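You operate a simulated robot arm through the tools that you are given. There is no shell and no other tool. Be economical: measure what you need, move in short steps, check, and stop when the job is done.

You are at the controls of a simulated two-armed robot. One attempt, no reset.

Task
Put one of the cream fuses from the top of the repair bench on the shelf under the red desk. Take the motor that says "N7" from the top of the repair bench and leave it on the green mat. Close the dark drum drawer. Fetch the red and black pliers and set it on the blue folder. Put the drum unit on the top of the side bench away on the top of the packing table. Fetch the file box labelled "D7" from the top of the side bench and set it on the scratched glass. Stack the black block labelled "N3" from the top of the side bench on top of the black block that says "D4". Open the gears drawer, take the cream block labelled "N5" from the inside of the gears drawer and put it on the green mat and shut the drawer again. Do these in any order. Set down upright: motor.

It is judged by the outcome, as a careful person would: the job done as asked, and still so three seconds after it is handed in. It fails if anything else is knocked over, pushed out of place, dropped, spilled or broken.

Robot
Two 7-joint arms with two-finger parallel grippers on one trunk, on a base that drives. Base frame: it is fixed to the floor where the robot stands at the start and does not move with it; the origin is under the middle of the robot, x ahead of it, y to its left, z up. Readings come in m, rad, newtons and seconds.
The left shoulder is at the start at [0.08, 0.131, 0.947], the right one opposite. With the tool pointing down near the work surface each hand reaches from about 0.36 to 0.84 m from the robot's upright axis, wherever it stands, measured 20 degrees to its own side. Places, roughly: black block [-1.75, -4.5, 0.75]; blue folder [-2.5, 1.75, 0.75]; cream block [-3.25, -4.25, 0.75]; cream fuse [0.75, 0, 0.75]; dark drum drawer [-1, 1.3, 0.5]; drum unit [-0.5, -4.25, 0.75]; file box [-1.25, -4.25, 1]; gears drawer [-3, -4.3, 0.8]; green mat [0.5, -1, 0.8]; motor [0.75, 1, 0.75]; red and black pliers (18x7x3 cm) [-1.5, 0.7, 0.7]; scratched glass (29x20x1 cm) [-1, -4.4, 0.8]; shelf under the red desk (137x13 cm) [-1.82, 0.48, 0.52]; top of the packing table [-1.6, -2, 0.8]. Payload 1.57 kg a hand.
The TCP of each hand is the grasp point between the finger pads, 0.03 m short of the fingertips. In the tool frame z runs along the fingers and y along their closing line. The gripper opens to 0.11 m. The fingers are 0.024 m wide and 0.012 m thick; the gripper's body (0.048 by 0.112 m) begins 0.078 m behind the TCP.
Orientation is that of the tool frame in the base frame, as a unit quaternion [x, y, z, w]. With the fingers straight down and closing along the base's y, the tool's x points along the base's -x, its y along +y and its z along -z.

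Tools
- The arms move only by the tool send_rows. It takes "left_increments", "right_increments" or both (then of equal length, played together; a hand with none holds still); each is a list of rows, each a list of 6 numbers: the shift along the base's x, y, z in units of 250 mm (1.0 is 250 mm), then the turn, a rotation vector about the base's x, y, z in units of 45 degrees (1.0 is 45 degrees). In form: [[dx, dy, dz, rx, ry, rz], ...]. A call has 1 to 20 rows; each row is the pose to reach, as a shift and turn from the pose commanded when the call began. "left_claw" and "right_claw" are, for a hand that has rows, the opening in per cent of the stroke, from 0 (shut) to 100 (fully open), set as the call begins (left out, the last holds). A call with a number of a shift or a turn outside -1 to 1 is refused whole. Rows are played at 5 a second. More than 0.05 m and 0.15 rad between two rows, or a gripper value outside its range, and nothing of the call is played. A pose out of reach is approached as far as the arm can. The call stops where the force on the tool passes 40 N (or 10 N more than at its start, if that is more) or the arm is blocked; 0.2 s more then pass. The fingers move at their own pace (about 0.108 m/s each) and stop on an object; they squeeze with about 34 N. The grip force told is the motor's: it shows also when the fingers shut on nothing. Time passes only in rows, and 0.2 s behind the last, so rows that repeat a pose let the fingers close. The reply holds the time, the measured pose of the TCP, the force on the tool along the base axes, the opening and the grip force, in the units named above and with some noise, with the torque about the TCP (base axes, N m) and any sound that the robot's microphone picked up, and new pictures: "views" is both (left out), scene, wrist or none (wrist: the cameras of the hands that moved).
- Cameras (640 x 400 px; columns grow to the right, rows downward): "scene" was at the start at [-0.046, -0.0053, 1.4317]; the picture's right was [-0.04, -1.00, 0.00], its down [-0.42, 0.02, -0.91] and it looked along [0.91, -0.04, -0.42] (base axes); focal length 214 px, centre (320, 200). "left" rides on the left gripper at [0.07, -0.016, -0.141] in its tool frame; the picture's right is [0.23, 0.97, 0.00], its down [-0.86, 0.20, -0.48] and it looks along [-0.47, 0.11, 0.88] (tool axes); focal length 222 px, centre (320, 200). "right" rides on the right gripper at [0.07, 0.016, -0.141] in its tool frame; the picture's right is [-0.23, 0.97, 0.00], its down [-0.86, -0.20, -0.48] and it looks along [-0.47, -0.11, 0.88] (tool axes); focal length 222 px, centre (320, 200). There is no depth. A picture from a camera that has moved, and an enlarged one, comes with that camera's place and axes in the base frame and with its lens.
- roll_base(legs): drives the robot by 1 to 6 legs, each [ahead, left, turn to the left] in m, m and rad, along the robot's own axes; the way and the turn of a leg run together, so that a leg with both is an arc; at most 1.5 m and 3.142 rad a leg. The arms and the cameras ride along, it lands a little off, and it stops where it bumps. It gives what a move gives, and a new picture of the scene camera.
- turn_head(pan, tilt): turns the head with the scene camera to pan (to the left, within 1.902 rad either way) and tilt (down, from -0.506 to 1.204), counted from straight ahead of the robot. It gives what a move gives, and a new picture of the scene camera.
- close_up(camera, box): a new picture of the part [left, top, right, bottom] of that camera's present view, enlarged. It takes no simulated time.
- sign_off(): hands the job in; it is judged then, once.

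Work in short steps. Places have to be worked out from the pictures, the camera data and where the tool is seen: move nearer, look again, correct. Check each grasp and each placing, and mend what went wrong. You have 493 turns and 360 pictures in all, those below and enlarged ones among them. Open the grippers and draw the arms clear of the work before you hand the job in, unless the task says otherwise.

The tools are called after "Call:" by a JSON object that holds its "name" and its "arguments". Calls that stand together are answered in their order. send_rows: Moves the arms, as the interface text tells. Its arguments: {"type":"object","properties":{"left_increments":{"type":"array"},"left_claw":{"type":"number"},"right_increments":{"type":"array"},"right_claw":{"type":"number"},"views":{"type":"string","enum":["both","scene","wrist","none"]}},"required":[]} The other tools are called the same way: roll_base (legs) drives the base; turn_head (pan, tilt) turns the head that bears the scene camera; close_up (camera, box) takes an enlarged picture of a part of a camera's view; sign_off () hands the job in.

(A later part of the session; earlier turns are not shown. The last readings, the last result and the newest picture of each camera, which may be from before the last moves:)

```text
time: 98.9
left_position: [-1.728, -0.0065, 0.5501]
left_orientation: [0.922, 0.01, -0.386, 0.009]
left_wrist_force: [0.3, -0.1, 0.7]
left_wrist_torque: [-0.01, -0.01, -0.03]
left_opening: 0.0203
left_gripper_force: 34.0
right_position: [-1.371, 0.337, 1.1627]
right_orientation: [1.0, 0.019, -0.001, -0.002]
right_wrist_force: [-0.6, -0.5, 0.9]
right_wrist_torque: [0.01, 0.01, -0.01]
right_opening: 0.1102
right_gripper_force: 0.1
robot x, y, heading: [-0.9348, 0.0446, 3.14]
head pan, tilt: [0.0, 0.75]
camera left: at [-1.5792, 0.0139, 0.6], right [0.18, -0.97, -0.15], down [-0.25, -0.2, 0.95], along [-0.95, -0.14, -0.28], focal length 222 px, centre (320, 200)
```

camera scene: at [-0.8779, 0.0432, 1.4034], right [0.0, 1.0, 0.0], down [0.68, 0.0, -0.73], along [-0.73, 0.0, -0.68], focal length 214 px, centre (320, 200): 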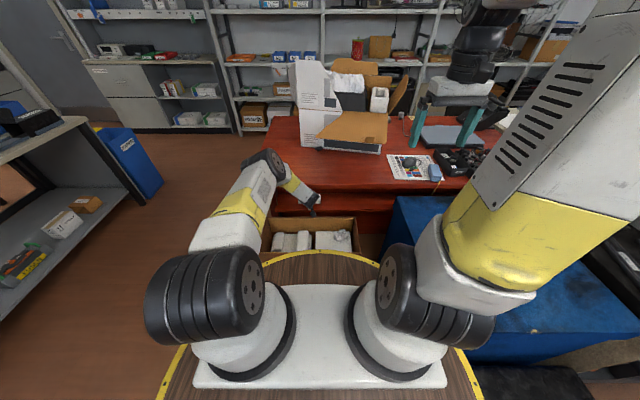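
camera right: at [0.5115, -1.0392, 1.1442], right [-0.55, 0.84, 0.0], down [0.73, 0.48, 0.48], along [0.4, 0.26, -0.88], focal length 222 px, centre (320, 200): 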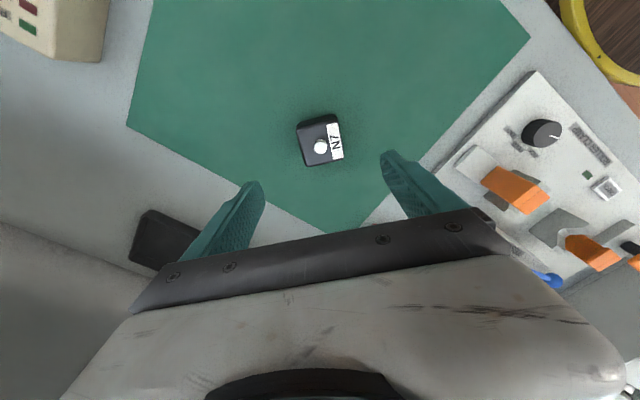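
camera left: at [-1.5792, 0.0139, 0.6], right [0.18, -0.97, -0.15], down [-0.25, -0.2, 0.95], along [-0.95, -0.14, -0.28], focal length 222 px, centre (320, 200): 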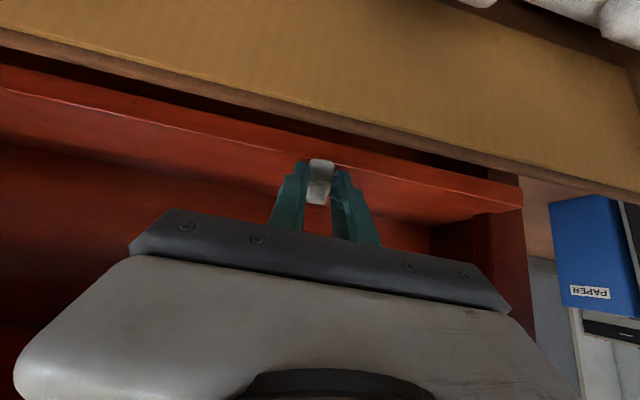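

Gripped. Lift 1 cm, carry 5 cm deeper, lower and release.

Call:
{"name": "send_rows", "arguments": {"left_increments": [[0, 0, 0.04, 0, 0, 0], [-0.08, 0, 0.05, 0, 0, 0], [-0.16, 0, 0.05, 0, 0, 0], [-0.2, 0, 0.04, 0, 0, 0], [-0.2, 0, 0.02, 0, 0, 0], [-0.2, 0, 0.01, 0, 0, 0], [-0.2, 0, 0.01, 0, 0, 0]], "views": "wrist"}}

Call:
{"name": "send_rows", "arguments": {"left_increments": [[0, 0, 0, 0, 0, 0], [0, 0, 0, 0, 0, 0], [0, 0, 0, 0, 0, 0]], "left_claw": 50, "views": "wrist"}}

```text
time: 100.5
left_position: [-1.778, -0.0075, 0.5524]
left_orientation: [0.922, 0.01, -0.387, 0.01]
left_wrist_force: [-0.5, -1.0, -0.1]
left_wrist_torque: [-0.01, -0.01, 0.0]
left_opening: 0.0203
left_gripper_force: 34.1
right_position: [-1.3711, 0.3386, 1.1634]
right_orientation: [1.0, 0.018, -0.002, -0.003]
right_wrist_force: [0.5, -0.1, -0.8]
right_wrist_torque: [-0.01, -0.01, 0.02]
right_opening: 0.1099
right_gripper_force: 0.1
robot x, y, heading: [-0.9366, 0.0469, 3.14]
head pan, tilt: [0.0, 0.75]
camera left: at [-1.6295, 0.0133, 0.6031], right [0.19, -0.97, -0.15], down [-0.25, -0.2, 0.95], along [-0.95, -0.14, -0.28], focal length 222 px, centre (320, 200)
```

left: 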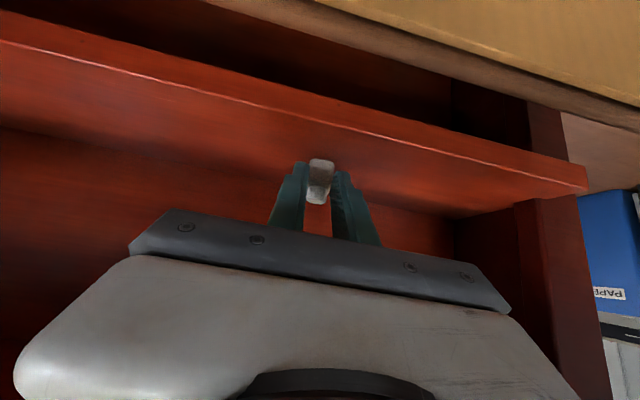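

```text
time: 101.3
left_position: [-1.778, -0.0083, 0.5534]
left_orientation: [0.923, 0.009, -0.386, 0.009]
left_wrist_force: [-0.2, 0.5, -0.1]
left_wrist_torque: [0.0, -0.01, 0.0]
left_opening: 0.0551
left_gripper_force: 0.1
right_position: [-1.3713, 0.3378, 1.1639]
right_orientation: [1.0, 0.019, 0.0, -0.002]
right_wrist_force: [0.4, 0.5, -0.1]
right_wrist_torque: [0.01, -0.04, 0.0]
right_opening: 0.1098
right_gripper_force: 0.1
robot x, y, heading: [-0.9369, 0.0454, 3.144]
head pan, tilt: [0.0, 0.75]
camera left: at [-1.6295, 0.0132, 0.6031], right [0.19, -0.97, -0.15], down [-0.25, -0.2, 0.95], along [-0.95, -0.14, -0.28], focal length 222 px, centre (320, 200)
```

left: 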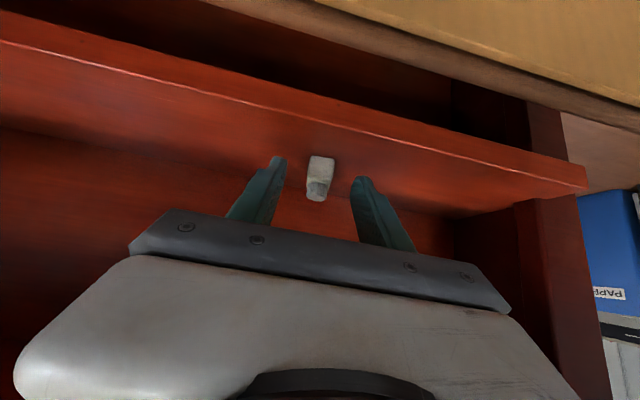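

Now it is well inside the shelf. Withdraw the hand horizontally, then raise and restore it.

Call:
{"name": "send_rows", "arguments": {"left_increments": [[0.1, 0, 0.02, 0, 0, 0], [0.25, 0, 0.06, 0, 0, 0], [0.42, 0, 0.1, 0, 0, 0], [0.6, 0, 0.16, 0, 0, 0], [0.78, 0, 0.22, 0, 0, 0], [0.9, 0, 0.3, 0, -0.1, 0], [0.95, 0, 0.45, 0, -0.2, 0], [0.95, 0, 0.6, 0, -0.35, 0], [0.95, -0.05, 0.78, 0, -0.5, 0], [0.95, -0.1, 0.95, 0, -0.65, 0]], "views": "both"}}

```text
time: 103.5
left_position: [-1.5402, -0.0322, 0.7935]
left_orientation: [0.99, 0.007, -0.141, 0.011]
left_wrist_force: [-0.5, -0.4, 0.9]
left_wrist_torque: [0.02, -0.05, -0.01]
left_opening: 0.055
left_gripper_force: 0.0
right_position: [-1.3702, 0.3371, 1.1634]
right_orientation: [1.0, 0.019, -0.001, -0.003]
right_wrist_force: [0.0, 0.1, -0.4]
right_wrist_torque: [-0.02, -0.03, 0.05]
right_opening: 0.1102
right_gripper_force: 0.1
robot x, y, heading: [-0.9371, 0.0477, 3.144]
head pan, tilt: [0.0, 0.75]
camera scene: at [-0.8782, 0.0431, 1.4034], right [0.0, 1.0, 0.0], down [0.68, 0.0, -0.73], along [-0.73, 0.0, -0.68], focal length 214 px, centre (320, 200)
camera left: at [-1.4343, -0.0126, 0.9084], right [0.23, -0.97, -0.04], down [-0.69, -0.2, 0.7], along [-0.69, -0.13, -0.71], focal length 222 px, centre (320, 200)
```

scene: 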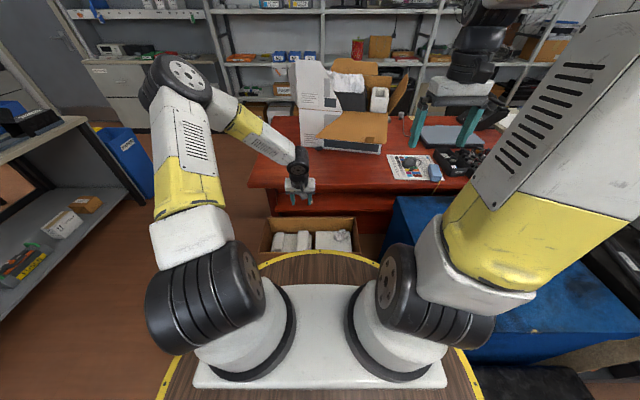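
left: 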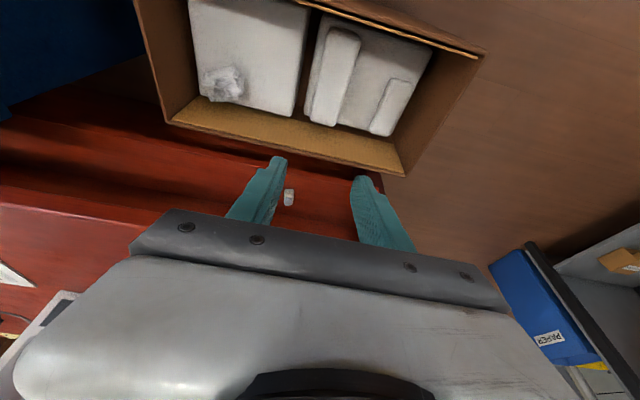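

Fuse rests on the shelf. Restore the left arm and back away, then look to the right at the blue cube with the pliers.

Call:
{"name": "send_rows", "arguments": {"left_increments": [[0.05, -0.05, 0.15, 0, -0.1, 0], [0.1, -0.1, 0.3, 0, -0.2, 0], [0.15, -0.2, 0.45, 0, -0.3, 0], [0.2, -0.3, 0.6, 0, -0.36, 0], [0.25, -0.4, 0.75, 0, -0.36, 0], [0.3, -0.5, 0.9, 0, -0.36, 0], [0.35, -0.6, 1.0, 0, -0.36, 0], [0.35, -0.75, 1.0, 0, -0.36, 0]], "left_claw": 100, "views": "none"}}

Call:
{"name": "roll_base", "arguments": {"legs": [[-0.2, 0, 0]]}}

Call:
{"name": "turn_head", "arguments": {"pan": -0.7, "tilt": 0.55}}

```text
time: 105.3
left_position: [-1.4517, -0.2207, 1.0427]
left_orientation: [1.0, 0.005, 0.0, 0.012]
left_wrist_force: [-0.1, 0.2, 0.0]
left_wrist_torque: [-0.01, -0.01, -0.02]
left_opening: 0.1103
left_gripper_force: 0.2
right_position: [-1.3712, 0.3381, 1.163]
right_orientation: [1.0, 0.019, -0.001, -0.003]
right_wrist_force: [-0.4, 0.3, -0.2]
right_wrist_torque: [-0.02, 0.0, -0.03]
right_opening: 0.1098
right_gripper_force: 0.1
robot x, y, heading: [-0.9385, 0.0433, 3.136]
head pan, tilt: [0.0, 0.75]
```

```text
time: 106.9
left_position: [-1.2523, -0.2192, 1.0449]
left_orientation: [1.0, 0.003, 0.001, 0.013]
left_wrist_force: [0.2, 0.4, -0.6]
left_wrist_torque: [0.0, -0.02, 0.03]
left_opening: 0.1102
left_gripper_force: 0.1
right_position: [-1.1692, 0.3396, 1.1648]
right_orientation: [1.0, 0.017, 0.0, -0.003]
right_wrist_force: [-0.1, 0.3, 0.1]
right_wrist_torque: [-0.02, 0.02, -0.02]
right_opening: 0.1096
right_gripper_force: 0.1
robot x, y, heading: [-0.737, 0.0461, 3.135]
head pan, tilt: [0.0, 0.75]
camera scene: at [-0.6775, 0.0424, 1.4034], right [0.0, 1.0, 0.0], down [0.68, 0.0, -0.73], along [-0.73, 0.0, -0.68], focal length 214 px, centre (320, 200)
```

scene: 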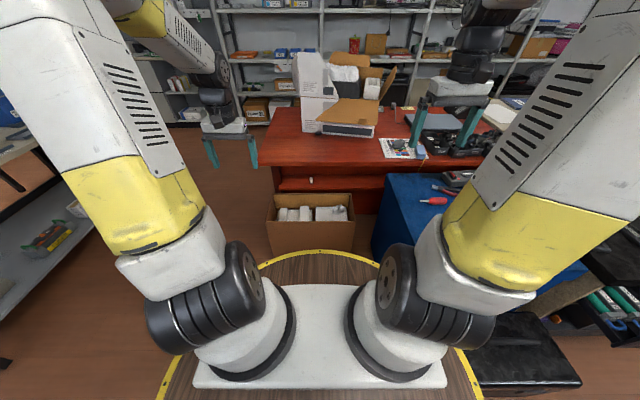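

```text
time: 108.0
left_position: [-1.2528, -0.2194, 1.0434]
left_orientation: [1.0, 0.004, 0.001, 0.013]
left_wrist_force: [-0.7, 0.1, -0.3]
left_wrist_torque: [0.0, 0.04, 0.01]
left_opening: 0.1102
left_gripper_force: 0.1
right_position: [-1.1693, 0.3383, 1.1638]
right_orientation: [1.0, 0.017, -0.001, -0.003]
right_wrist_force: [0.3, -0.2, 0.0]
right_wrist_torque: [0.02, 0.01, -0.02]
right_opening: 0.11
right_gripper_force: 0.1
robot x, y, heading: [-0.7363, 0.0475, 3.139]
head pan, tilt: [-0.7, 0.55]
camera scene: at [-0.663, 0.1001, 1.4207], right [0.65, 0.76, 0.0], down [0.4, -0.34, -0.85], along [-0.65, 0.55, -0.52], focal length 214 px, centre (320, 200)
```

scene: 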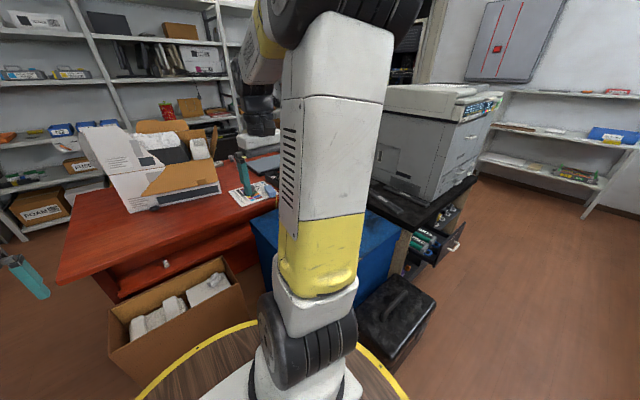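

Call:
{"name": "roll_base", "arguments": {"legs": [[0, 0, -0.8]]}}

Call:
{"name": "turn_head", "arguments": {"pan": 0.0, "tilt": 0.65}}

```text
time: 110.5
left_position: [-1.2816, 0.2373, 1.0423]
left_orientation: [0.921, -0.39, -0.004, 0.012]
left_wrist_force: [-0.1, -1.0, -0.3]
left_wrist_torque: [-0.02, -0.01, -0.01]
left_opening: 0.1103
left_gripper_force: 0.0
right_position: [-0.8208, 0.5608, 1.1631]
right_orientation: [0.926, -0.378, 0.0, -0.003]
right_wrist_force: [0.4, 0.3, 0.5]
right_wrist_torque: [0.02, 0.02, -0.01]
right_opening: 0.1101
right_gripper_force: 0.0
robot x, y, heading: [-0.7394, 0.0439, 2.327]
head pan, tilt: [-0.7, 0.55]
camera scene: at [-0.6434, 0.0307, 1.4208], right [1.0, 0.06, 0.0], down [0.03, -0.52, -0.85], along [-0.05, 0.85, -0.52], focal length 214 px, centre (320, 200)
```

scene: 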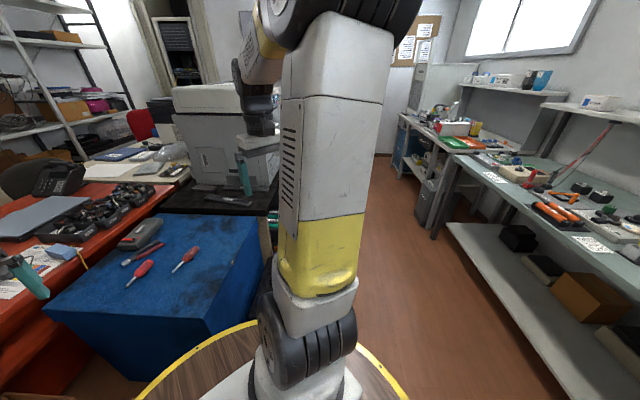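

```text
time: 111.6
left_position: [-1.2819, 0.237, 1.044]
left_orientation: [0.92, -0.391, -0.004, 0.012]
left_wrist_force: [-0.2, 0.1, -1.2]
left_wrist_torque: [0.02, -0.01, -0.01]
left_opening: 0.11
left_gripper_force: 0.1
right_position: [-0.8202, 0.5613, 1.1627]
right_orientation: [0.926, -0.378, 0.0, -0.003]
right_wrist_force: [-0.2, 0.2, -0.7]
right_wrist_torque: [0.03, 0.0, -0.01]
right_opening: 0.11
right_gripper_force: 0.1
robot x, y, heading: [-0.7364, 0.0394, 2.327]
head pan, tilt: [0.0, 0.649]
camera scene: at [-0.6978, 0.0042, 1.412], right [0.73, 0.69, 0.0], down [0.41, -0.44, -0.8], along [-0.55, 0.58, -0.6], focal length 214 px, centre (320, 200)
```

scene: 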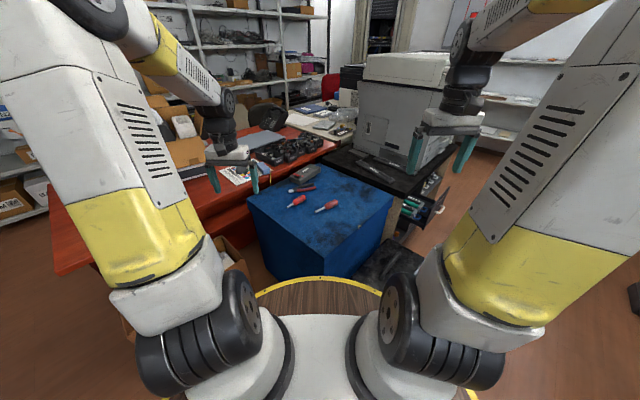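

Call:
{"name": "close_up", "arguments": {"camera": "scene", "box": [230, 150, 470, 300]}}

Call:
{"name": "close_up", "arguments": {"camera": "scene", "box": [270, 160, 350, 220]}}

```text
2.67 times, centred on (350, 225) of scene
camera zoom: at [-0.6978, 0.0042, 1.412], right [0.73, 0.69, 0.0], down [0.41, -0.44, -0.8], along [-0.55, 0.58, -0.6], focal length 572 px, centre (240, 133)
```

zoom: 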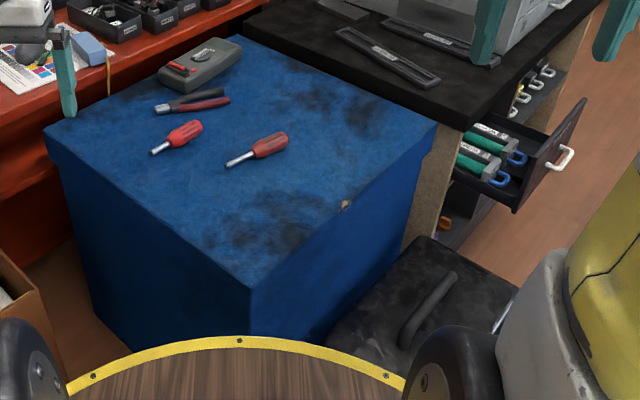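

```text
6.67 times, centred on (310, 190) of scene
camera zoom: at [-0.6978, 0.0042, 1.412], right [0.73, 0.69, 0.0], down [0.41, -0.44, -0.8], along [-0.55, 0.58, -0.6], focal length 1430 px, centre (387, 267)
```

zoom: 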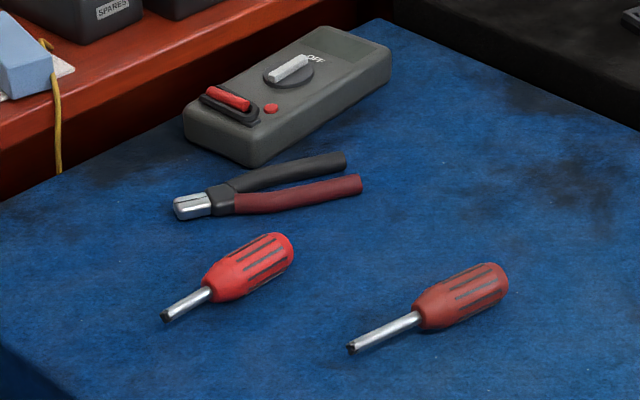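

The pliers lie at about (-1.48, 0.67), jaws toward -y. The best stance is the -y side of the blue cube; I turn to heading 1.8 and shift left.

Call:
{"name": "roll_base", "arguments": {"legs": [[0, 0, -0.527], [0.01, 0.31, 0]]}}

Call:
{"name": "turn_head", "arguments": {"pan": 0.3, "tilt": 0.8}}

```text
time: 115.2
left_position: [-1.4242, 0.4153, 1.0439]
left_orientation: [0.79, -0.613, -0.008, 0.01]
left_wrist_force: [-0.1, 0.8, -0.5]
left_wrist_torque: [0.01, -0.02, -0.01]
left_opening: 0.1099
left_gripper_force: 0.0
right_position: [-0.8627, 0.4719, 1.1628]
right_orientation: [0.798, -0.602, 0.0, -0.003]
right_wrist_force: [-0.7, -0.1, -0.4]
right_wrist_torque: [0.01, 0.0, -0.01]
right_opening: 0.11
right_gripper_force: 0.0
robot x, y, heading: [-1.0449, -0.0164, 1.81]
head pan, tilt: [0.0, 0.649]
camera scene: at [-1.0306, -0.074, 1.412], right [0.97, 0.24, 0.0], down [0.14, -0.59, -0.8], along [-0.19, 0.77, -0.6], focal length 214 px, centre (320, 200)
```

scene: 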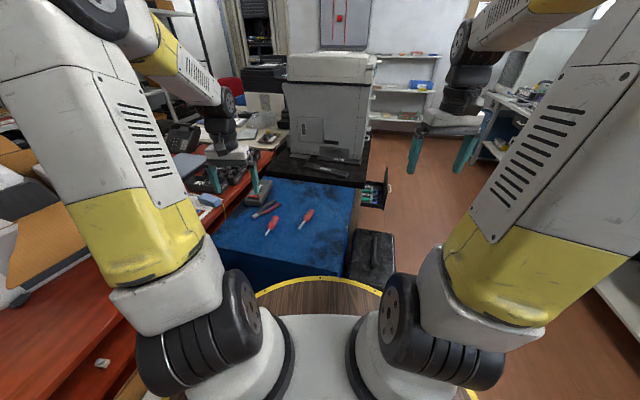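

```text
time: 116.0
left_position: [-1.4245, 0.4169, 1.0435]
left_orientation: [0.79, -0.613, -0.007, 0.011]
left_wrist_force: [0.1, -0.1, -0.2]
left_wrist_torque: [-0.01, -0.01, 0.01]
left_opening: 0.1099
left_gripper_force: 0.1
right_position: [-0.8639, 0.4715, 1.1634]
right_orientation: [0.798, -0.603, 0.001, -0.003]
right_wrist_force: [-0.6, -0.5, -0.3]
right_wrist_torque: [0.0, 0.0, 0.02]
right_opening: 0.1098
right_gripper_force: 0.1
robot x, y, heading: [-1.0415, -0.0212, 1.81]
head pan, tilt: [0.3, 0.799]
camera scene: at [-1.0515, -0.0892, 1.3994], right [0.86, 0.51, 0.0], down [0.37, -0.61, -0.7], along [-0.36, 0.6, -0.72], focal length 214 px, centre (320, 200)
```

scene: 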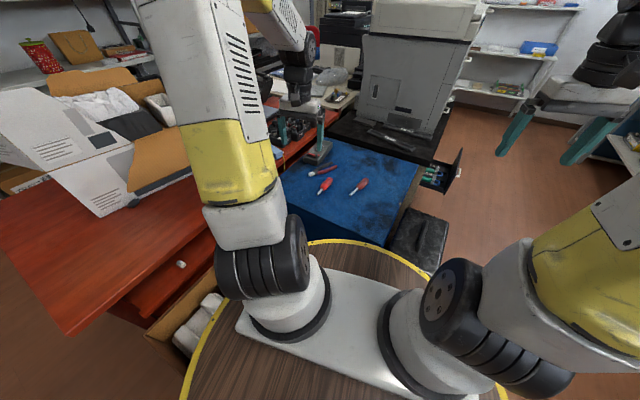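

Triangulated: pliers centre ≈ (-1.51, 0.70), z ≈ 0.69. Move the left hand above with the jaws across the pliers' axis.

Call:
{"name": "send_rows", "arguments": {"left_increments": [[-0.05, 0.14, -0.1, 0, 0, -0.124], [-0.1, 0.28, -0.2, 0, 0, -0.248], [-0.15, 0.42, -0.3, 0, 0, -0.372], [-0.2, 0.56, -0.4, 0, 0, -0.496], [-0.25, 0.7, -0.5, 0, 0, -0.62], [-0.3, 0.84, -0.6, 0, 0, -0.744], [-0.34, 0.98, -0.68, 0, 0, -0.87], [-0.34, 1.0, -0.68, 0, 0, -0.87]], "views": "wrist"}}

```text
time: 117.8
left_position: [-1.5113, 0.6674, 0.8711]
left_orientation: [-0.538, 0.843, 0.009, -0.007]
left_wrist_force: [0.8, 0.0, -0.5]
left_wrist_torque: [-0.02, -0.01, -0.01]
left_opening: 0.1101
left_gripper_force: 0.0
right_position: [-0.8642, 0.4706, 1.1637]
right_orientation: [0.798, -0.602, 0.001, -0.002]
right_wrist_force: [0.5, -0.6, -0.9]
right_wrist_torque: [0.02, 0.0, -0.03]
right_opening: 0.1099
right_gripper_force: 0.1
robot x, y, heading: [-1.0441, -0.0224, 1.811]
head pan, tilt: [0.3, 0.799]
camera left: at [-1.5232, 0.5959, 1.0131], right [-0.98, 0.2, 0.02], down [0.19, 0.86, 0.48], along [0.08, 0.48, -0.88], focal length 222 px, centre (320, 200)
```

left: 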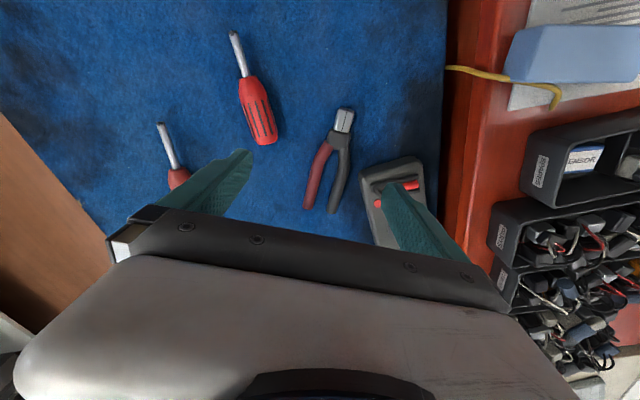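

The pivot is around (-1.54, 0.675), and the meter sits close to the handles, so I'll grip near the jaws. Lower to z 0.76 with a narrower opening and check.

Call:
{"name": "send_rows", "arguments": {"left_increments": [[-0.08, 0, -0.15, 0, 0, 0], [-0.136, 0, -0.3, 0, 0, 0], [-0.136, 0, -0.44, 0, 0, 0], [-0.136, 0, -0.44, 0, 0, 0]], "left_claw": 50, "views": "wrist"}}

```text
time: 118.8
left_position: [-1.5424, 0.6672, 0.7617]
left_orientation: [-0.539, 0.842, 0.012, -0.007]
left_wrist_force: [-0.8, -0.7, 0.9]
left_wrist_torque: [0.02, 0.04, 0.01]
left_opening: 0.0549
left_gripper_force: 0.1
right_position: [-0.8629, 0.4697, 1.1632]
right_orientation: [0.798, -0.603, 0.001, -0.003]
right_wrist_force: [-0.5, -0.5, -0.4]
right_wrist_torque: [0.0, 0.0, -0.02]
right_opening: 0.11
right_gripper_force: 0.0
robot x, y, heading: [-1.0417, -0.0233, 1.809]
head pan, tilt: [0.3, 0.799]
camera left: at [-1.5542, 0.5956, 0.9032], right [-0.98, 0.2, 0.02], down [0.19, 0.86, 0.48], along [0.08, 0.48, -0.88], focal length 222 px, centre (320, 200)
```

left: 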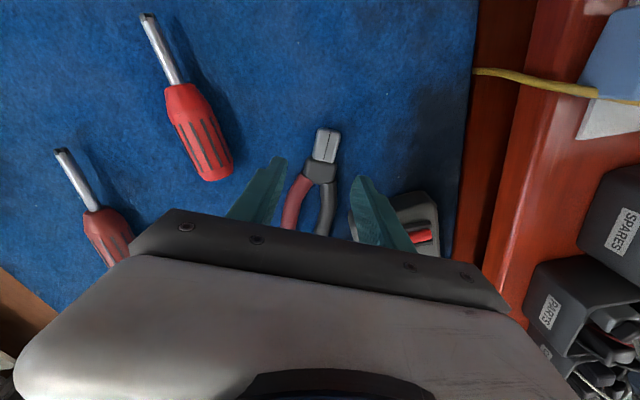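

Aligned on the pivot. Lower and close.

Call:
{"name": "send_rows", "arguments": {"left_increments": [[0, 0, -0.08, 0, 0, 0], [0, 0, -0.14, 0, 0, 0], [0, 0, -0.18, 0, 0, 0], [0, 0, -0.2, 0, 0, 0], [0, 0, -0.215, 0, 0, 0]], "views": "wrist"}}

```text
time: 120.0
left_position: [-1.5435, 0.6655, 0.7081]
left_orientation: [-0.54, 0.841, 0.01, -0.007]
left_wrist_force: [-0.6, 0.3, 0.9]
left_wrist_torque: [0.0, 0.01, 0.01]
left_opening: 0.0551
left_gripper_force: 0.0
right_position: [-0.8637, 0.4719, 1.1641]
right_orientation: [0.798, -0.602, 0.0, -0.004]
right_wrist_force: [-0.9, 0.0, 0.4]
right_wrist_torque: [0.01, 0.0, 0.06]
right_opening: 0.1099
right_gripper_force: 0.1
robot x, y, heading: [-1.0464, -0.021, 1.811]
head pan, tilt: [0.3, 0.799]
camera left: at [-1.5552, 0.594, 0.8501], right [-0.98, 0.2, 0.02], down [0.19, 0.86, 0.48], along [0.08, 0.48, -0.88], focal length 222 px, centre (320, 200)
```

left: 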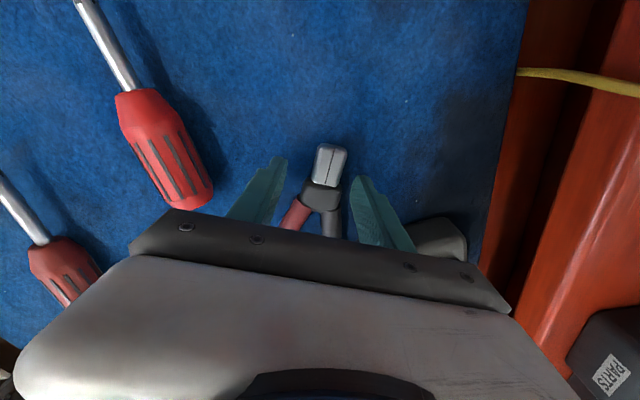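

Call:
{"name": "send_rows", "arguments": {"left_increments": [[0, 0, -0.02, 0, 0, 0], [0, 0, -0.035, 0, 0, 0], [0, 0, -0.05, 0, 0, 0]], "views": "none"}}

Call:
{"name": "send_rows", "arguments": {"left_increments": [[0, 0, 0, 0, 0, 0], [0, 0, 0, 0, 0, 0], [0, 0, 0, 0, 0, 0]], "left_claw": 0, "views": "none"}}

Call:
{"name": "send_rows", "arguments": {"left_increments": [[0, 0, 0.1, 0, 0, 0], [0, 0, 0.22, 0, 0, 0], [0, 0, 0.35, 0, 0, 0], [0, 0, 0.35, 0, 0, 0]], "views": "wrist"}}

```text
time: 120.8
left_position: [-1.5449, 0.6668, 0.7024]
left_orientation: [-0.54, 0.842, 0.011, -0.007]
left_wrist_force: [0.4, -6.5, 20.9]
left_wrist_torque: [-0.56, -0.79, -0.24]
left_opening: 0.0574
left_gripper_force: 1.8
right_position: [-0.8639, 0.4694, 1.164]
right_orientation: [0.799, -0.602, 0.0, -0.004]
right_wrist_force: [0.0, 0.0, 0.7]
right_wrist_torque: [0.01, 0.01, 0.06]
right_opening: 0.1101
right_gripper_force: 0.2
robot x, y, heading: [-1.0443, -0.0207, 1.81]
head pan, tilt: [0.3, 0.799]
```

```text
time: 121.1
left_position: [-1.5428, 0.6655, 0.6994]
left_orientation: [-0.54, 0.842, 0.009, -0.005]
left_wrist_force: [0.3, -0.1, 7.4]
left_wrist_torque: [-0.18, -0.14, 0.02]
left_opening: 0.0338
left_gripper_force: 29.3
right_position: [-0.8636, 0.4688, 1.1622]
right_orientation: [0.798, -0.603, 0.001, -0.003]
right_wrist_force: [0.9, -0.9, 0.8]
right_wrist_torque: [0.04, 0.04, 0.01]
right_opening: 0.1102
right_gripper_force: 0.0
robot x, y, heading: [-1.0431, -0.0232, 1.812]
head pan, tilt: [0.3, 0.799]
stopped in row 1 (left hand): the force on the tool passed its limit at 45 N (the readings are from after the stop); the commanded pose is now the measured one
```

```text
time: 122.1
left_position: [-1.539, 0.6667, 0.7874]
left_orientation: [-0.539, 0.842, 0.007, -0.006]
left_wrist_force: [0.2, 0.6, -2.3]
left_wrist_torque: [-0.11, 0.07, -0.01]
left_opening: 0.0337
left_gripper_force: 34.0
right_position: [-0.8645, 0.4706, 1.1628]
right_orientation: [0.798, -0.602, 0.001, -0.002]
right_wrist_force: [-0.4, 0.5, -0.3]
right_wrist_torque: [-0.02, -0.02, -0.01]
right_opening: 0.1102
right_gripper_force: 0.0
robot x, y, heading: [-1.0451, -0.0239, 1.808]
head pan, tilt: [0.3, 0.799]
camera left: at [-1.5529, 0.5959, 0.9292], right [-0.98, 0.2, 0.02], down [0.18, 0.86, 0.48], along [0.08, 0.47, -0.88], focal length 222 px, centre (320, 200)
```

left: 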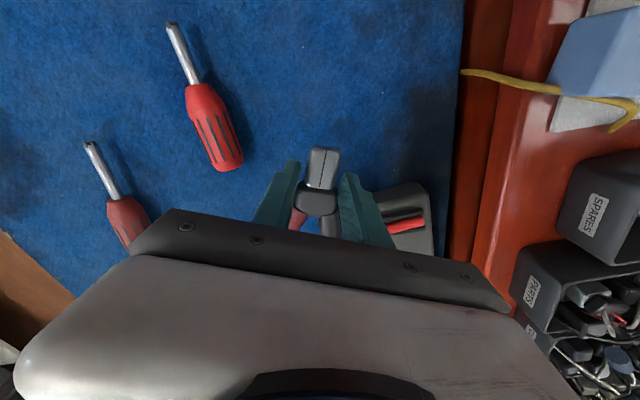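

Pliers are held. I lift and retract them, then back off the cube to go round via the aisle.

Call:
{"name": "send_rows", "arguments": {"left_increments": [[0, -0.05, 0.18, 0, 0, 0], [0.05, -0.15, 0.34, 0, 0, 0], [0.1, -0.25, 0.5, 0, 0, 0], [0.15, -0.35, 0.66, 0, 0, 0.1], [0.2, -0.45, 0.82, 0, 0, 0.2], [0.25, -0.55, 0.96, 0, 0, 0.3], [0.3, -0.65, 1.0, 0, 0, 0.4], [0.35, -0.8, 1.0, 0, 0, 0.5]], "views": "wrist"}}

Call:
{"name": "roll_base", "arguments": {"legs": [[-0.3, 0, 0], [0, -0.75, -0.24], [0.7, 0, 0]]}}

```text
time: 123.9
left_position: [-1.4523, 0.4661, 1.0365]
left_orientation: [-0.693, 0.721, 0.006, -0.006]
left_wrist_force: [0.1, -0.2, -2.4]
left_wrist_torque: [-0.16, 0.0, 0.0]
left_opening: 0.034
left_gripper_force: 34.0
right_position: [-0.8641, 0.47, 1.1632]
right_orientation: [0.798, -0.602, 0.0, -0.002]
right_wrist_force: [-0.9, 0.5, -0.8]
right_wrist_torque: [-0.01, 0.01, 0.02]
right_opening: 0.1099
right_gripper_force: 0.1
robot x, y, heading: [-1.0485, -0.0219, 1.811]
head pan, tilt: [0.3, 0.799]
camera left: at [-1.4379, 0.3953, 1.1789], right [-0.98, -0.19, 0.02], down [-0.16, 0.86, 0.48], along [-0.11, 0.47, -0.88], focal length 222 px, centre (320, 200)
```

left: 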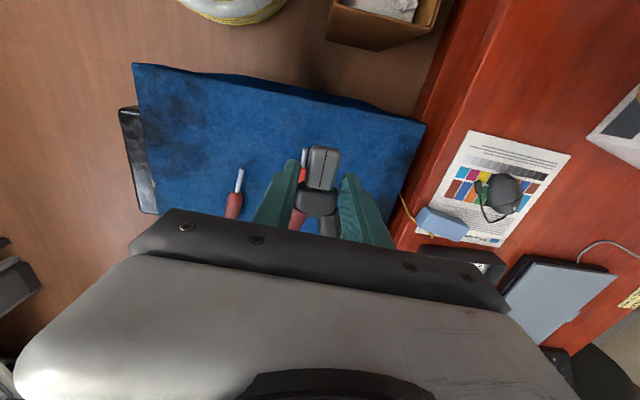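

```text
time: 133.1
left_position: [-0.5223, 1.0571, 1.0378]
left_orientation: [-0.602, 0.798, 0.006, -0.006]
left_wrist_force: [0.4, -0.4, -1.7]
left_wrist_torque: [-0.12, 0.03, 0.02]
left_opening: 0.0332
left_gripper_force: 34.1
right_position: [0.0511, 0.9214, 1.1628]
right_orientation: [0.721, -0.693, 0.001, -0.003]
right_wrist_force: [0.2, -0.2, -0.3]
right_wrist_torque: [0.02, -0.01, 0.02]
right_opening: 0.1098
right_gripper_force: 0.0
robot x, y, heading: [-0.238, 0.4889, 1.575]
head pan, tilt: [0.3, 0.799]
camera scene: at [-0.2635, 0.4234, 1.3994], right [0.96, 0.3, 0.0], down [0.21, -0.69, -0.7], along [-0.21, 0.67, -0.72], focal length 214 px, centre (320, 200)
```

scene: 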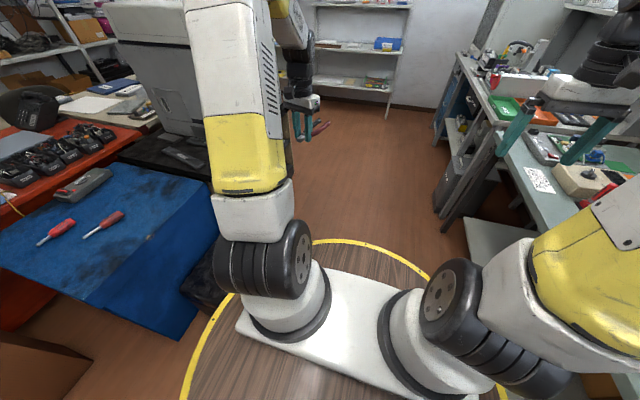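

Now forward to y≈1.3 and turn to face the dark drawer.

Call:
{"name": "roll_base", "arguments": {"legs": [[0.8, 0, 0], [0, 0, 1.567]]}}

Call:
{"name": "turn_head", "arguments": {"pan": 0.0, "tilt": 0.75}}

```text
time: 141.2
left_position: [-0.8138, 1.0091, 1.0383]
left_orientation: [0.989, -0.146, 0.0, 0.009]
left_wrist_force: [-0.7, -0.6, -2.9]
left_wrist_torque: [-0.08, -0.1, -0.03]
left_opening: 0.0335
left_gripper_force: 33.5
right_position: [-0.6721, 1.5813, 1.1634]
right_orientation: [1.0, 0.013, -0.001, -0.002]
right_wrist_force: [-0.5, -0.5, -0.4]
right_wrist_torque: [0.01, -0.01, -0.04]
right_opening: 0.1099
right_gripper_force: 0.1
robot x, y, heading: [-0.2386, 1.2863, 3.128]
head pan, tilt: [0.3, 0.799]
camera scene: at [-0.1761, 1.2573, 1.3994], right [-0.28, 0.96, 0.0], down [0.69, 0.2, -0.7], along [-0.67, -0.2, -0.72], focal length 214 px, centre (320, 200)
```

scene: 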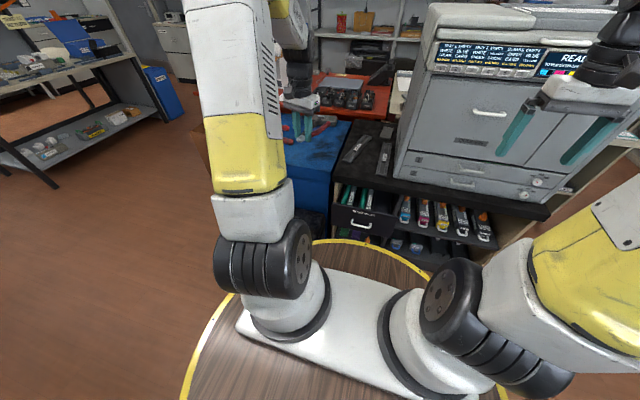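

```text
time: 141.9
left_position: [-0.8129, 1.0093, 1.0374]
left_orientation: [0.989, -0.145, -0.001, 0.009]
left_wrist_force: [0.7, -0.2, -1.6]
left_wrist_torque: [-0.06, -0.12, 0.01]
left_opening: 0.0333
left_gripper_force: 33.8
right_position: [-0.6714, 1.5804, 1.1647]
right_orientation: [1.0, 0.014, -0.001, -0.003]
right_wrist_force: [0.2, 0.0, 0.1]
right_wrist_torque: [0.02, -0.02, 0.01]
right_opening: 0.1101
right_gripper_force: 0.0
robot x, y, heading: [-0.2416, 1.2846, 3.132]
head pan, tilt: [0.0, 0.75]
camera scene: at [-0.1816, 1.2812, 1.4034], right [0.01, 1.0, 0.0], down [0.68, -0.01, -0.73], along [-0.73, 0.01, -0.68], focal length 214 px, centre (320, 200)
```

scene: 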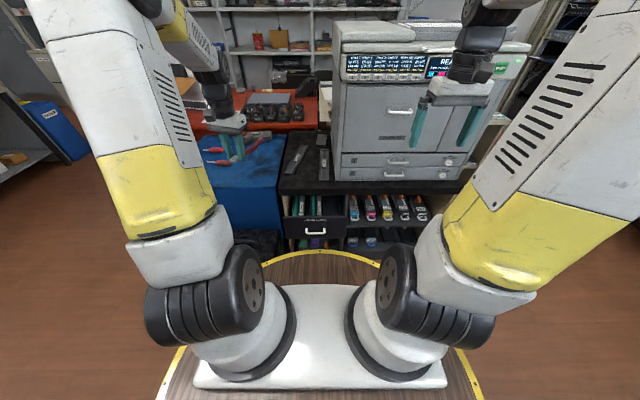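

Call:
{"name": "close_up", "arguments": {"camera": "scene", "box": [250, 130, 490, 280]}}

```text
2.67 times, centred on (370, 205) of scene
camera zoom: at [-0.1816, 1.2812, 1.4034], right [0.01, 1.0, 0.0], down [0.68, -0.01, -0.73], along [-0.73, 0.01, -0.68], focal length 572 px, centre (187, 187)
```

zoom: 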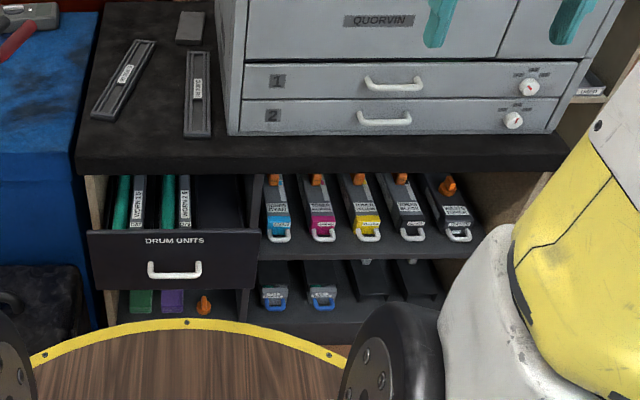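

The "DRUM UNITS" drawer front is at x≈-0.88, y 1.10–1.41, z 0.46–0.62. I'll push it with the closed right hand, pitched 45°, above the handle. First shift left a little and bring the hand down.

Call:
{"name": "roll_base", "arguments": {"legs": [[0, 0.13, 0]]}}

Call:
{"name": "send_rows", "arguments": {"right_increments": [[-0.05, -0.1, -0.1, 0, 0, 0], [-0.1, -0.2, -0.2, 0, 0, 0], [-0.15, -0.3, -0.3, 0, 0, 0], [-0.2, -0.4, -0.4, 0, 0, 0], [-0.25, -0.5, -0.52, 0, 0, 0], [-0.3, -0.6, -0.64, 0, 0, 0], [-0.35, -0.7, -0.76, 0, 0, 0], [-0.35, -0.74, -0.92, 0, 0, 0], [-0.35, -0.74, -0.98, 0, 0, 0]], "right_claw": 0, "views": "none"}}

Call:
{"name": "send_rows", "arguments": {"right_increments": [[0, 0, -0.05, 0, 0.167, 0], [0, 0, -0.1, 0, 0.333, 0], [0, 0, -0.15, 0, 0.5, 0], [0, 0, -0.22, 0, 0.667, 0], [0, 0, -0.3, 0, 0.833, 0], [0, 0, -0.38, 0, 1.0, 0], [0, 0, -0.44, 0, 1.0, 0]], "views": "both"}}

```text
time: 143.2
left_position: [-0.8148, 0.8782, 1.0367]
left_orientation: [0.99, -0.144, 0.0, 0.008]
left_wrist_force: [0.0, -0.1, -1.7]
left_wrist_torque: [-0.05, -0.09, 0.0]
left_opening: 0.0332
left_gripper_force: 34.7
right_position: [-0.6728, 1.4495, 1.1641]
right_orientation: [1.0, 0.013, -0.001, -0.002]
right_wrist_force: [0.0, 0.3, -0.2]
right_wrist_torque: [-0.03, -0.02, -0.03]
right_opening: 0.11
right_gripper_force: 0.1
robot x, y, heading: [-0.2403, 1.1519, 3.129]
head pan, tilt: [0.0, 0.75]
camera scene: at [-0.1832, 1.1504, 1.4034], right [0.01, 1.0, 0.0], down [0.68, -0.01, -0.73], along [-0.73, 0.01, -0.68], focal length 214 px, centre (320, 200)
```

scene: 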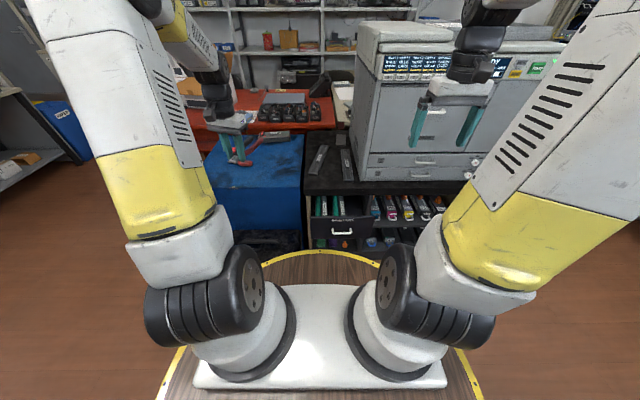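

```text
time: 145.2
left_position: [-0.8145, 0.8773, 1.0384]
left_orientation: [0.989, -0.144, -0.001, 0.009]
left_wrist_force: [0.0, 0.9, -1.5]
left_wrist_torque: [-0.02, -0.12, 0.02]
left_opening: 0.0336
left_gripper_force: 34.8
right_position: [-0.7597, 1.2664, 0.9167]
right_orientation: [1.0, 0.013, -0.002, -0.003]
right_wrist_force: [0.4, 0.1, -0.4]
right_wrist_torque: [-0.01, 0.02, -0.03]
right_opening: 0.0
right_gripper_force: 21.6
robot x, y, heading: [-0.239, 1.1516, 3.125]
head pan, tilt: [0.0, 0.75]
```

```text
time: 146.8
left_position: [-0.8139, 0.8773, 1.0374]
left_orientation: [0.989, -0.146, -0.001, 0.009]
left_wrist_force: [-0.1, 0.2, -2.4]
left_wrist_torque: [-0.02, -0.12, 0.02]
left_opening: 0.0335
left_gripper_force: 34.2
right_position: [-0.7612, 1.2638, 0.8082]
right_orientation: [0.923, 0.011, -0.385, -0.008]
right_wrist_force: [0.6, -0.2, -0.5]
right_wrist_torque: [0.01, 0.05, 0.02]
right_opening: 0.0
right_gripper_force: 21.3
robot x, y, heading: [-0.2432, 1.153, 3.128]
head pan, tilt: [0.0, 0.75]
camera scene: at [-0.1831, 1.1501, 1.4034], right [0.01, 1.0, 0.0], down [0.68, -0.01, -0.73], along [-0.73, 0.01, -0.68], focal length 214 px, centre (320, 200)
camera right: at [-0.6099, 1.2491, 0.8582], right [-0.15, -0.98, 0.14], down [-0.27, 0.17, 0.95], along [-0.95, 0.1, -0.29], focal length 222 px, centre (320, 200)
```

scene: 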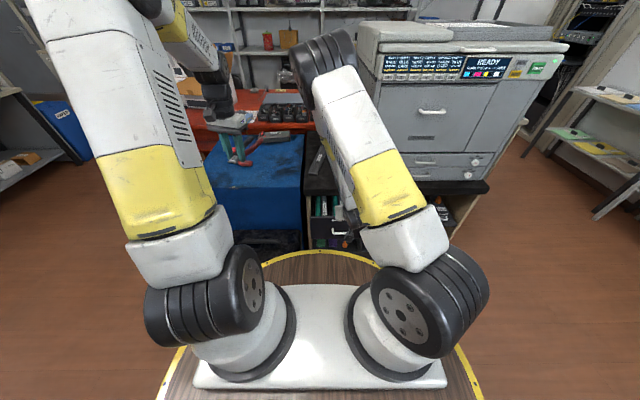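
right: 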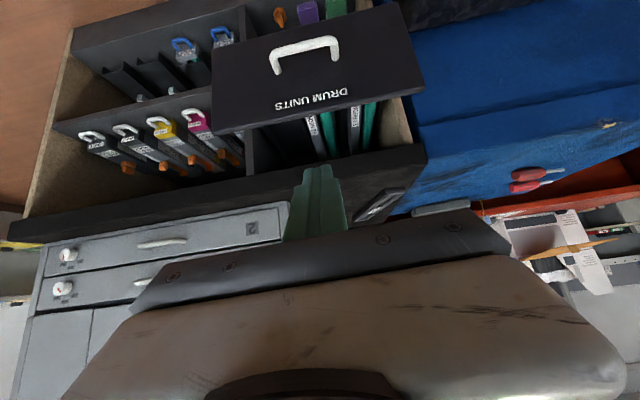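

Lower the closed hand to z≈0.62 in front of the drawer panel.

Call:
{"name": "send_rows", "arguments": {"right_increments": [[0, 0, -0.18, 0, 0, 0], [0, 0, -0.36, 0, 0, 0], [0, 0, -0.54, 0, 0, 0], [-0.02, 0, -0.7, 0, 0, 0], [-0.05, 0, -0.77, 0, 0, 0], [-0.05, 0, -0.77, 0, 0, 0]], "views": "wrist"}}

```text
time: 148.2
left_position: [-0.8145, 0.8778, 1.0387]
left_orientation: [0.989, -0.145, 0.0, 0.009]
left_wrist_force: [0.2, -0.6, -1.4]
left_wrist_torque: [-0.01, -0.11, -0.02]
left_opening: 0.0335
left_gripper_force: 34.2
right_position: [-0.7726, 1.2652, 0.6161]
right_orientation: [0.923, 0.012, -0.383, -0.007]
right_wrist_force: [0.6, 0.6, 0.3]
right_wrist_torque: [0.01, 0.01, 0.02]
right_opening: 0.0
right_gripper_force: 21.5
robot x, y, heading: [-0.2402, 1.1532, 3.131]
head pan, tilt: [0.0, 0.75]
camera right: at [-0.6227, 1.2496, 0.6669], right [-0.15, -0.98, 0.14], down [-0.27, 0.17, 0.95], along [-0.95, 0.1, -0.29], focal length 222 px, centre (320, 200)
```

right: 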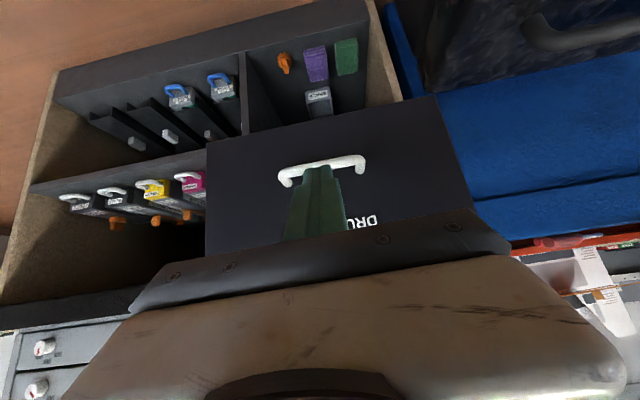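

Push forward along -x; it stops by itself when the drawer bottoms out.

Call:
{"name": "send_rows", "arguments": {"right_increments": [[-0.12, 0, 0, 0, 0, 0], [-0.24, 0, 0, 0, 0, 0], [-0.36, 0, 0, 0, 0, 0], [-0.46, 0, 0, 0, 0, 0], [-0.56, 0, 0, 0, 0, 0], [-0.66, 0, 0, 0, 0, 0], [-0.76, 0, 0, 0, 0, 0], [-0.86, 0, 0, 0, 0, 0], [-0.96, 0, 0, 0, 0, 0]], "views": "both"}}

```text
time: 150.3
left_position: [-0.8156, 0.8776, 1.0376]
left_orientation: [0.989, -0.145, 0.0, 0.009]
left_wrist_force: [-0.2, -1.4, -2.9]
left_wrist_torque: [-0.07, -0.14, 0.01]
left_opening: 0.0336
left_gripper_force: 34.2
right_position: [-1.008, 1.2647, 0.6133]
right_orientation: [0.925, 0.012, -0.381, -0.006]
right_wrist_force: [2.2, -0.6, 0.9]
right_wrist_torque: [-0.01, -0.03, 0.02]
right_opening: 0.0001
right_gripper_force: 21.2
robot x, y, heading: [-0.2406, 1.1568, 3.128]
head pan, tilt: [0.0, 0.75]
stopped in row 9 (right hand): the force on the tool passed its limit at 64 N (the readings are from after the stop); the commanded pose is now the measured one
camera scene: at [-0.1831, 1.1502, 1.4034], right [0.01, 1.0, 0.0], down [0.68, -0.01, -0.73], along [-0.73, 0.01, -0.68], focal length 214 px, centre (320, 200)
camera right: at [-0.8578, 1.2497, 0.665], right [-0.15, -0.98, 0.14], down [-0.27, 0.17, 0.95], along [-0.95, 0.1, -0.29], focal length 222 px, centre (320, 200)
```

scene: 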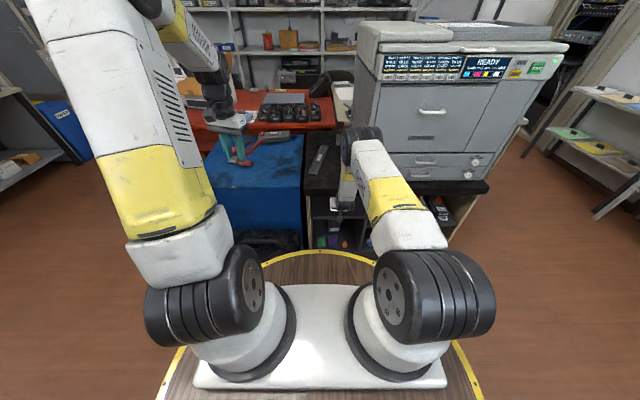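
right: 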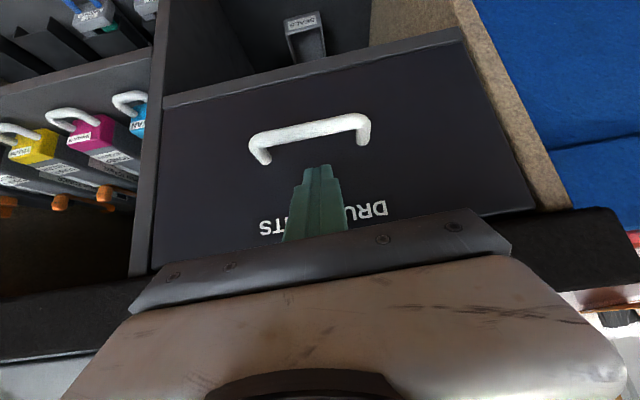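

The drawer sits flush. Withdraw the right hand and restore it.

Call:
{"name": "send_rows", "arguments": {"right_increments": [[0.15, 0, 0, 0, 0, 0], [0.32, 0, 0, 0, 0, 0], [0.5, 0, 0, 0, 0, 0], [0.68, 0, 0.05, 0, 0, 0], [0.85, 0, 0.15, 0, 0, 0], [0.95, 0, 0.3, 0, -0.15, 0], [0.95, 0.05, 0.45, 0, -0.3, 0], [0.95, 0.1, 0.6, 0, -0.45, 0], [0.95, 0.15, 0.78, 0, -0.6, 0], [0.95, 0.2, 0.95, 0, -0.78, 0]], "views": "wrist"}}

Call:
{"name": "send_rows", "arguments": {"right_increments": [[0.0, 0.15, 0.15, 0, -0.1, 0], [0.05, 0.3, 0.3, 0, -0.2, 0], [0.1, 0.4, 0.45, 0, -0.22, 0], [0.1, 0.55, 0.6, 0, -0.22, 0], [0.1, 0.65, 0.78, 0, -0.22, 0]], "right_claw": 100, "views": "none"}}

```text
time: 152.5
left_position: [-0.8157, 0.877, 1.0366]
left_orientation: [0.989, -0.145, 0.0, 0.01]
left_wrist_force: [-0.4, -0.8, -2.5]
left_wrist_torque: [-0.03, -0.15, -0.01]
left_opening: 0.0336
left_gripper_force: 33.9
right_position: [-0.7712, 1.3148, 0.8521]
right_orientation: [0.996, 0.013, -0.084, -0.003]
right_wrist_force: [-1.0, 0.0, 0.3]
right_wrist_torque: [-0.04, -0.03, 0.01]
right_opening: 0.0002
right_gripper_force: 21.6
robot x, y, heading: [-0.2436, 1.1499, 3.125]
head pan, tilt: [0.0, 0.75]
camera right: at [-0.6779, 1.2988, 0.9806], right [-0.2, -0.98, 0.03], down [-0.77, 0.17, 0.62], along [-0.61, 0.1, -0.79], focal length 222 px, centre (320, 200)
```

right: 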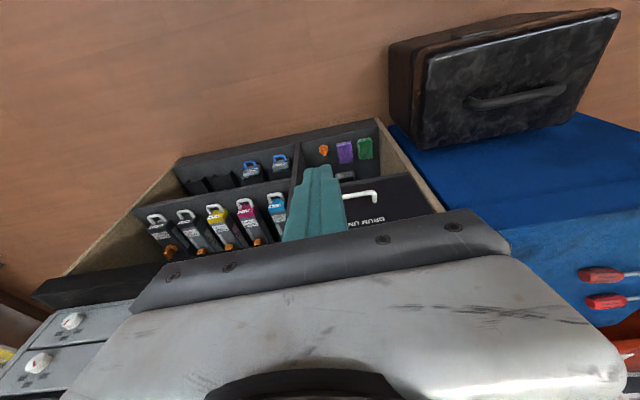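

```text
refused: row 1 steps farther than a row can; nothing moved
```

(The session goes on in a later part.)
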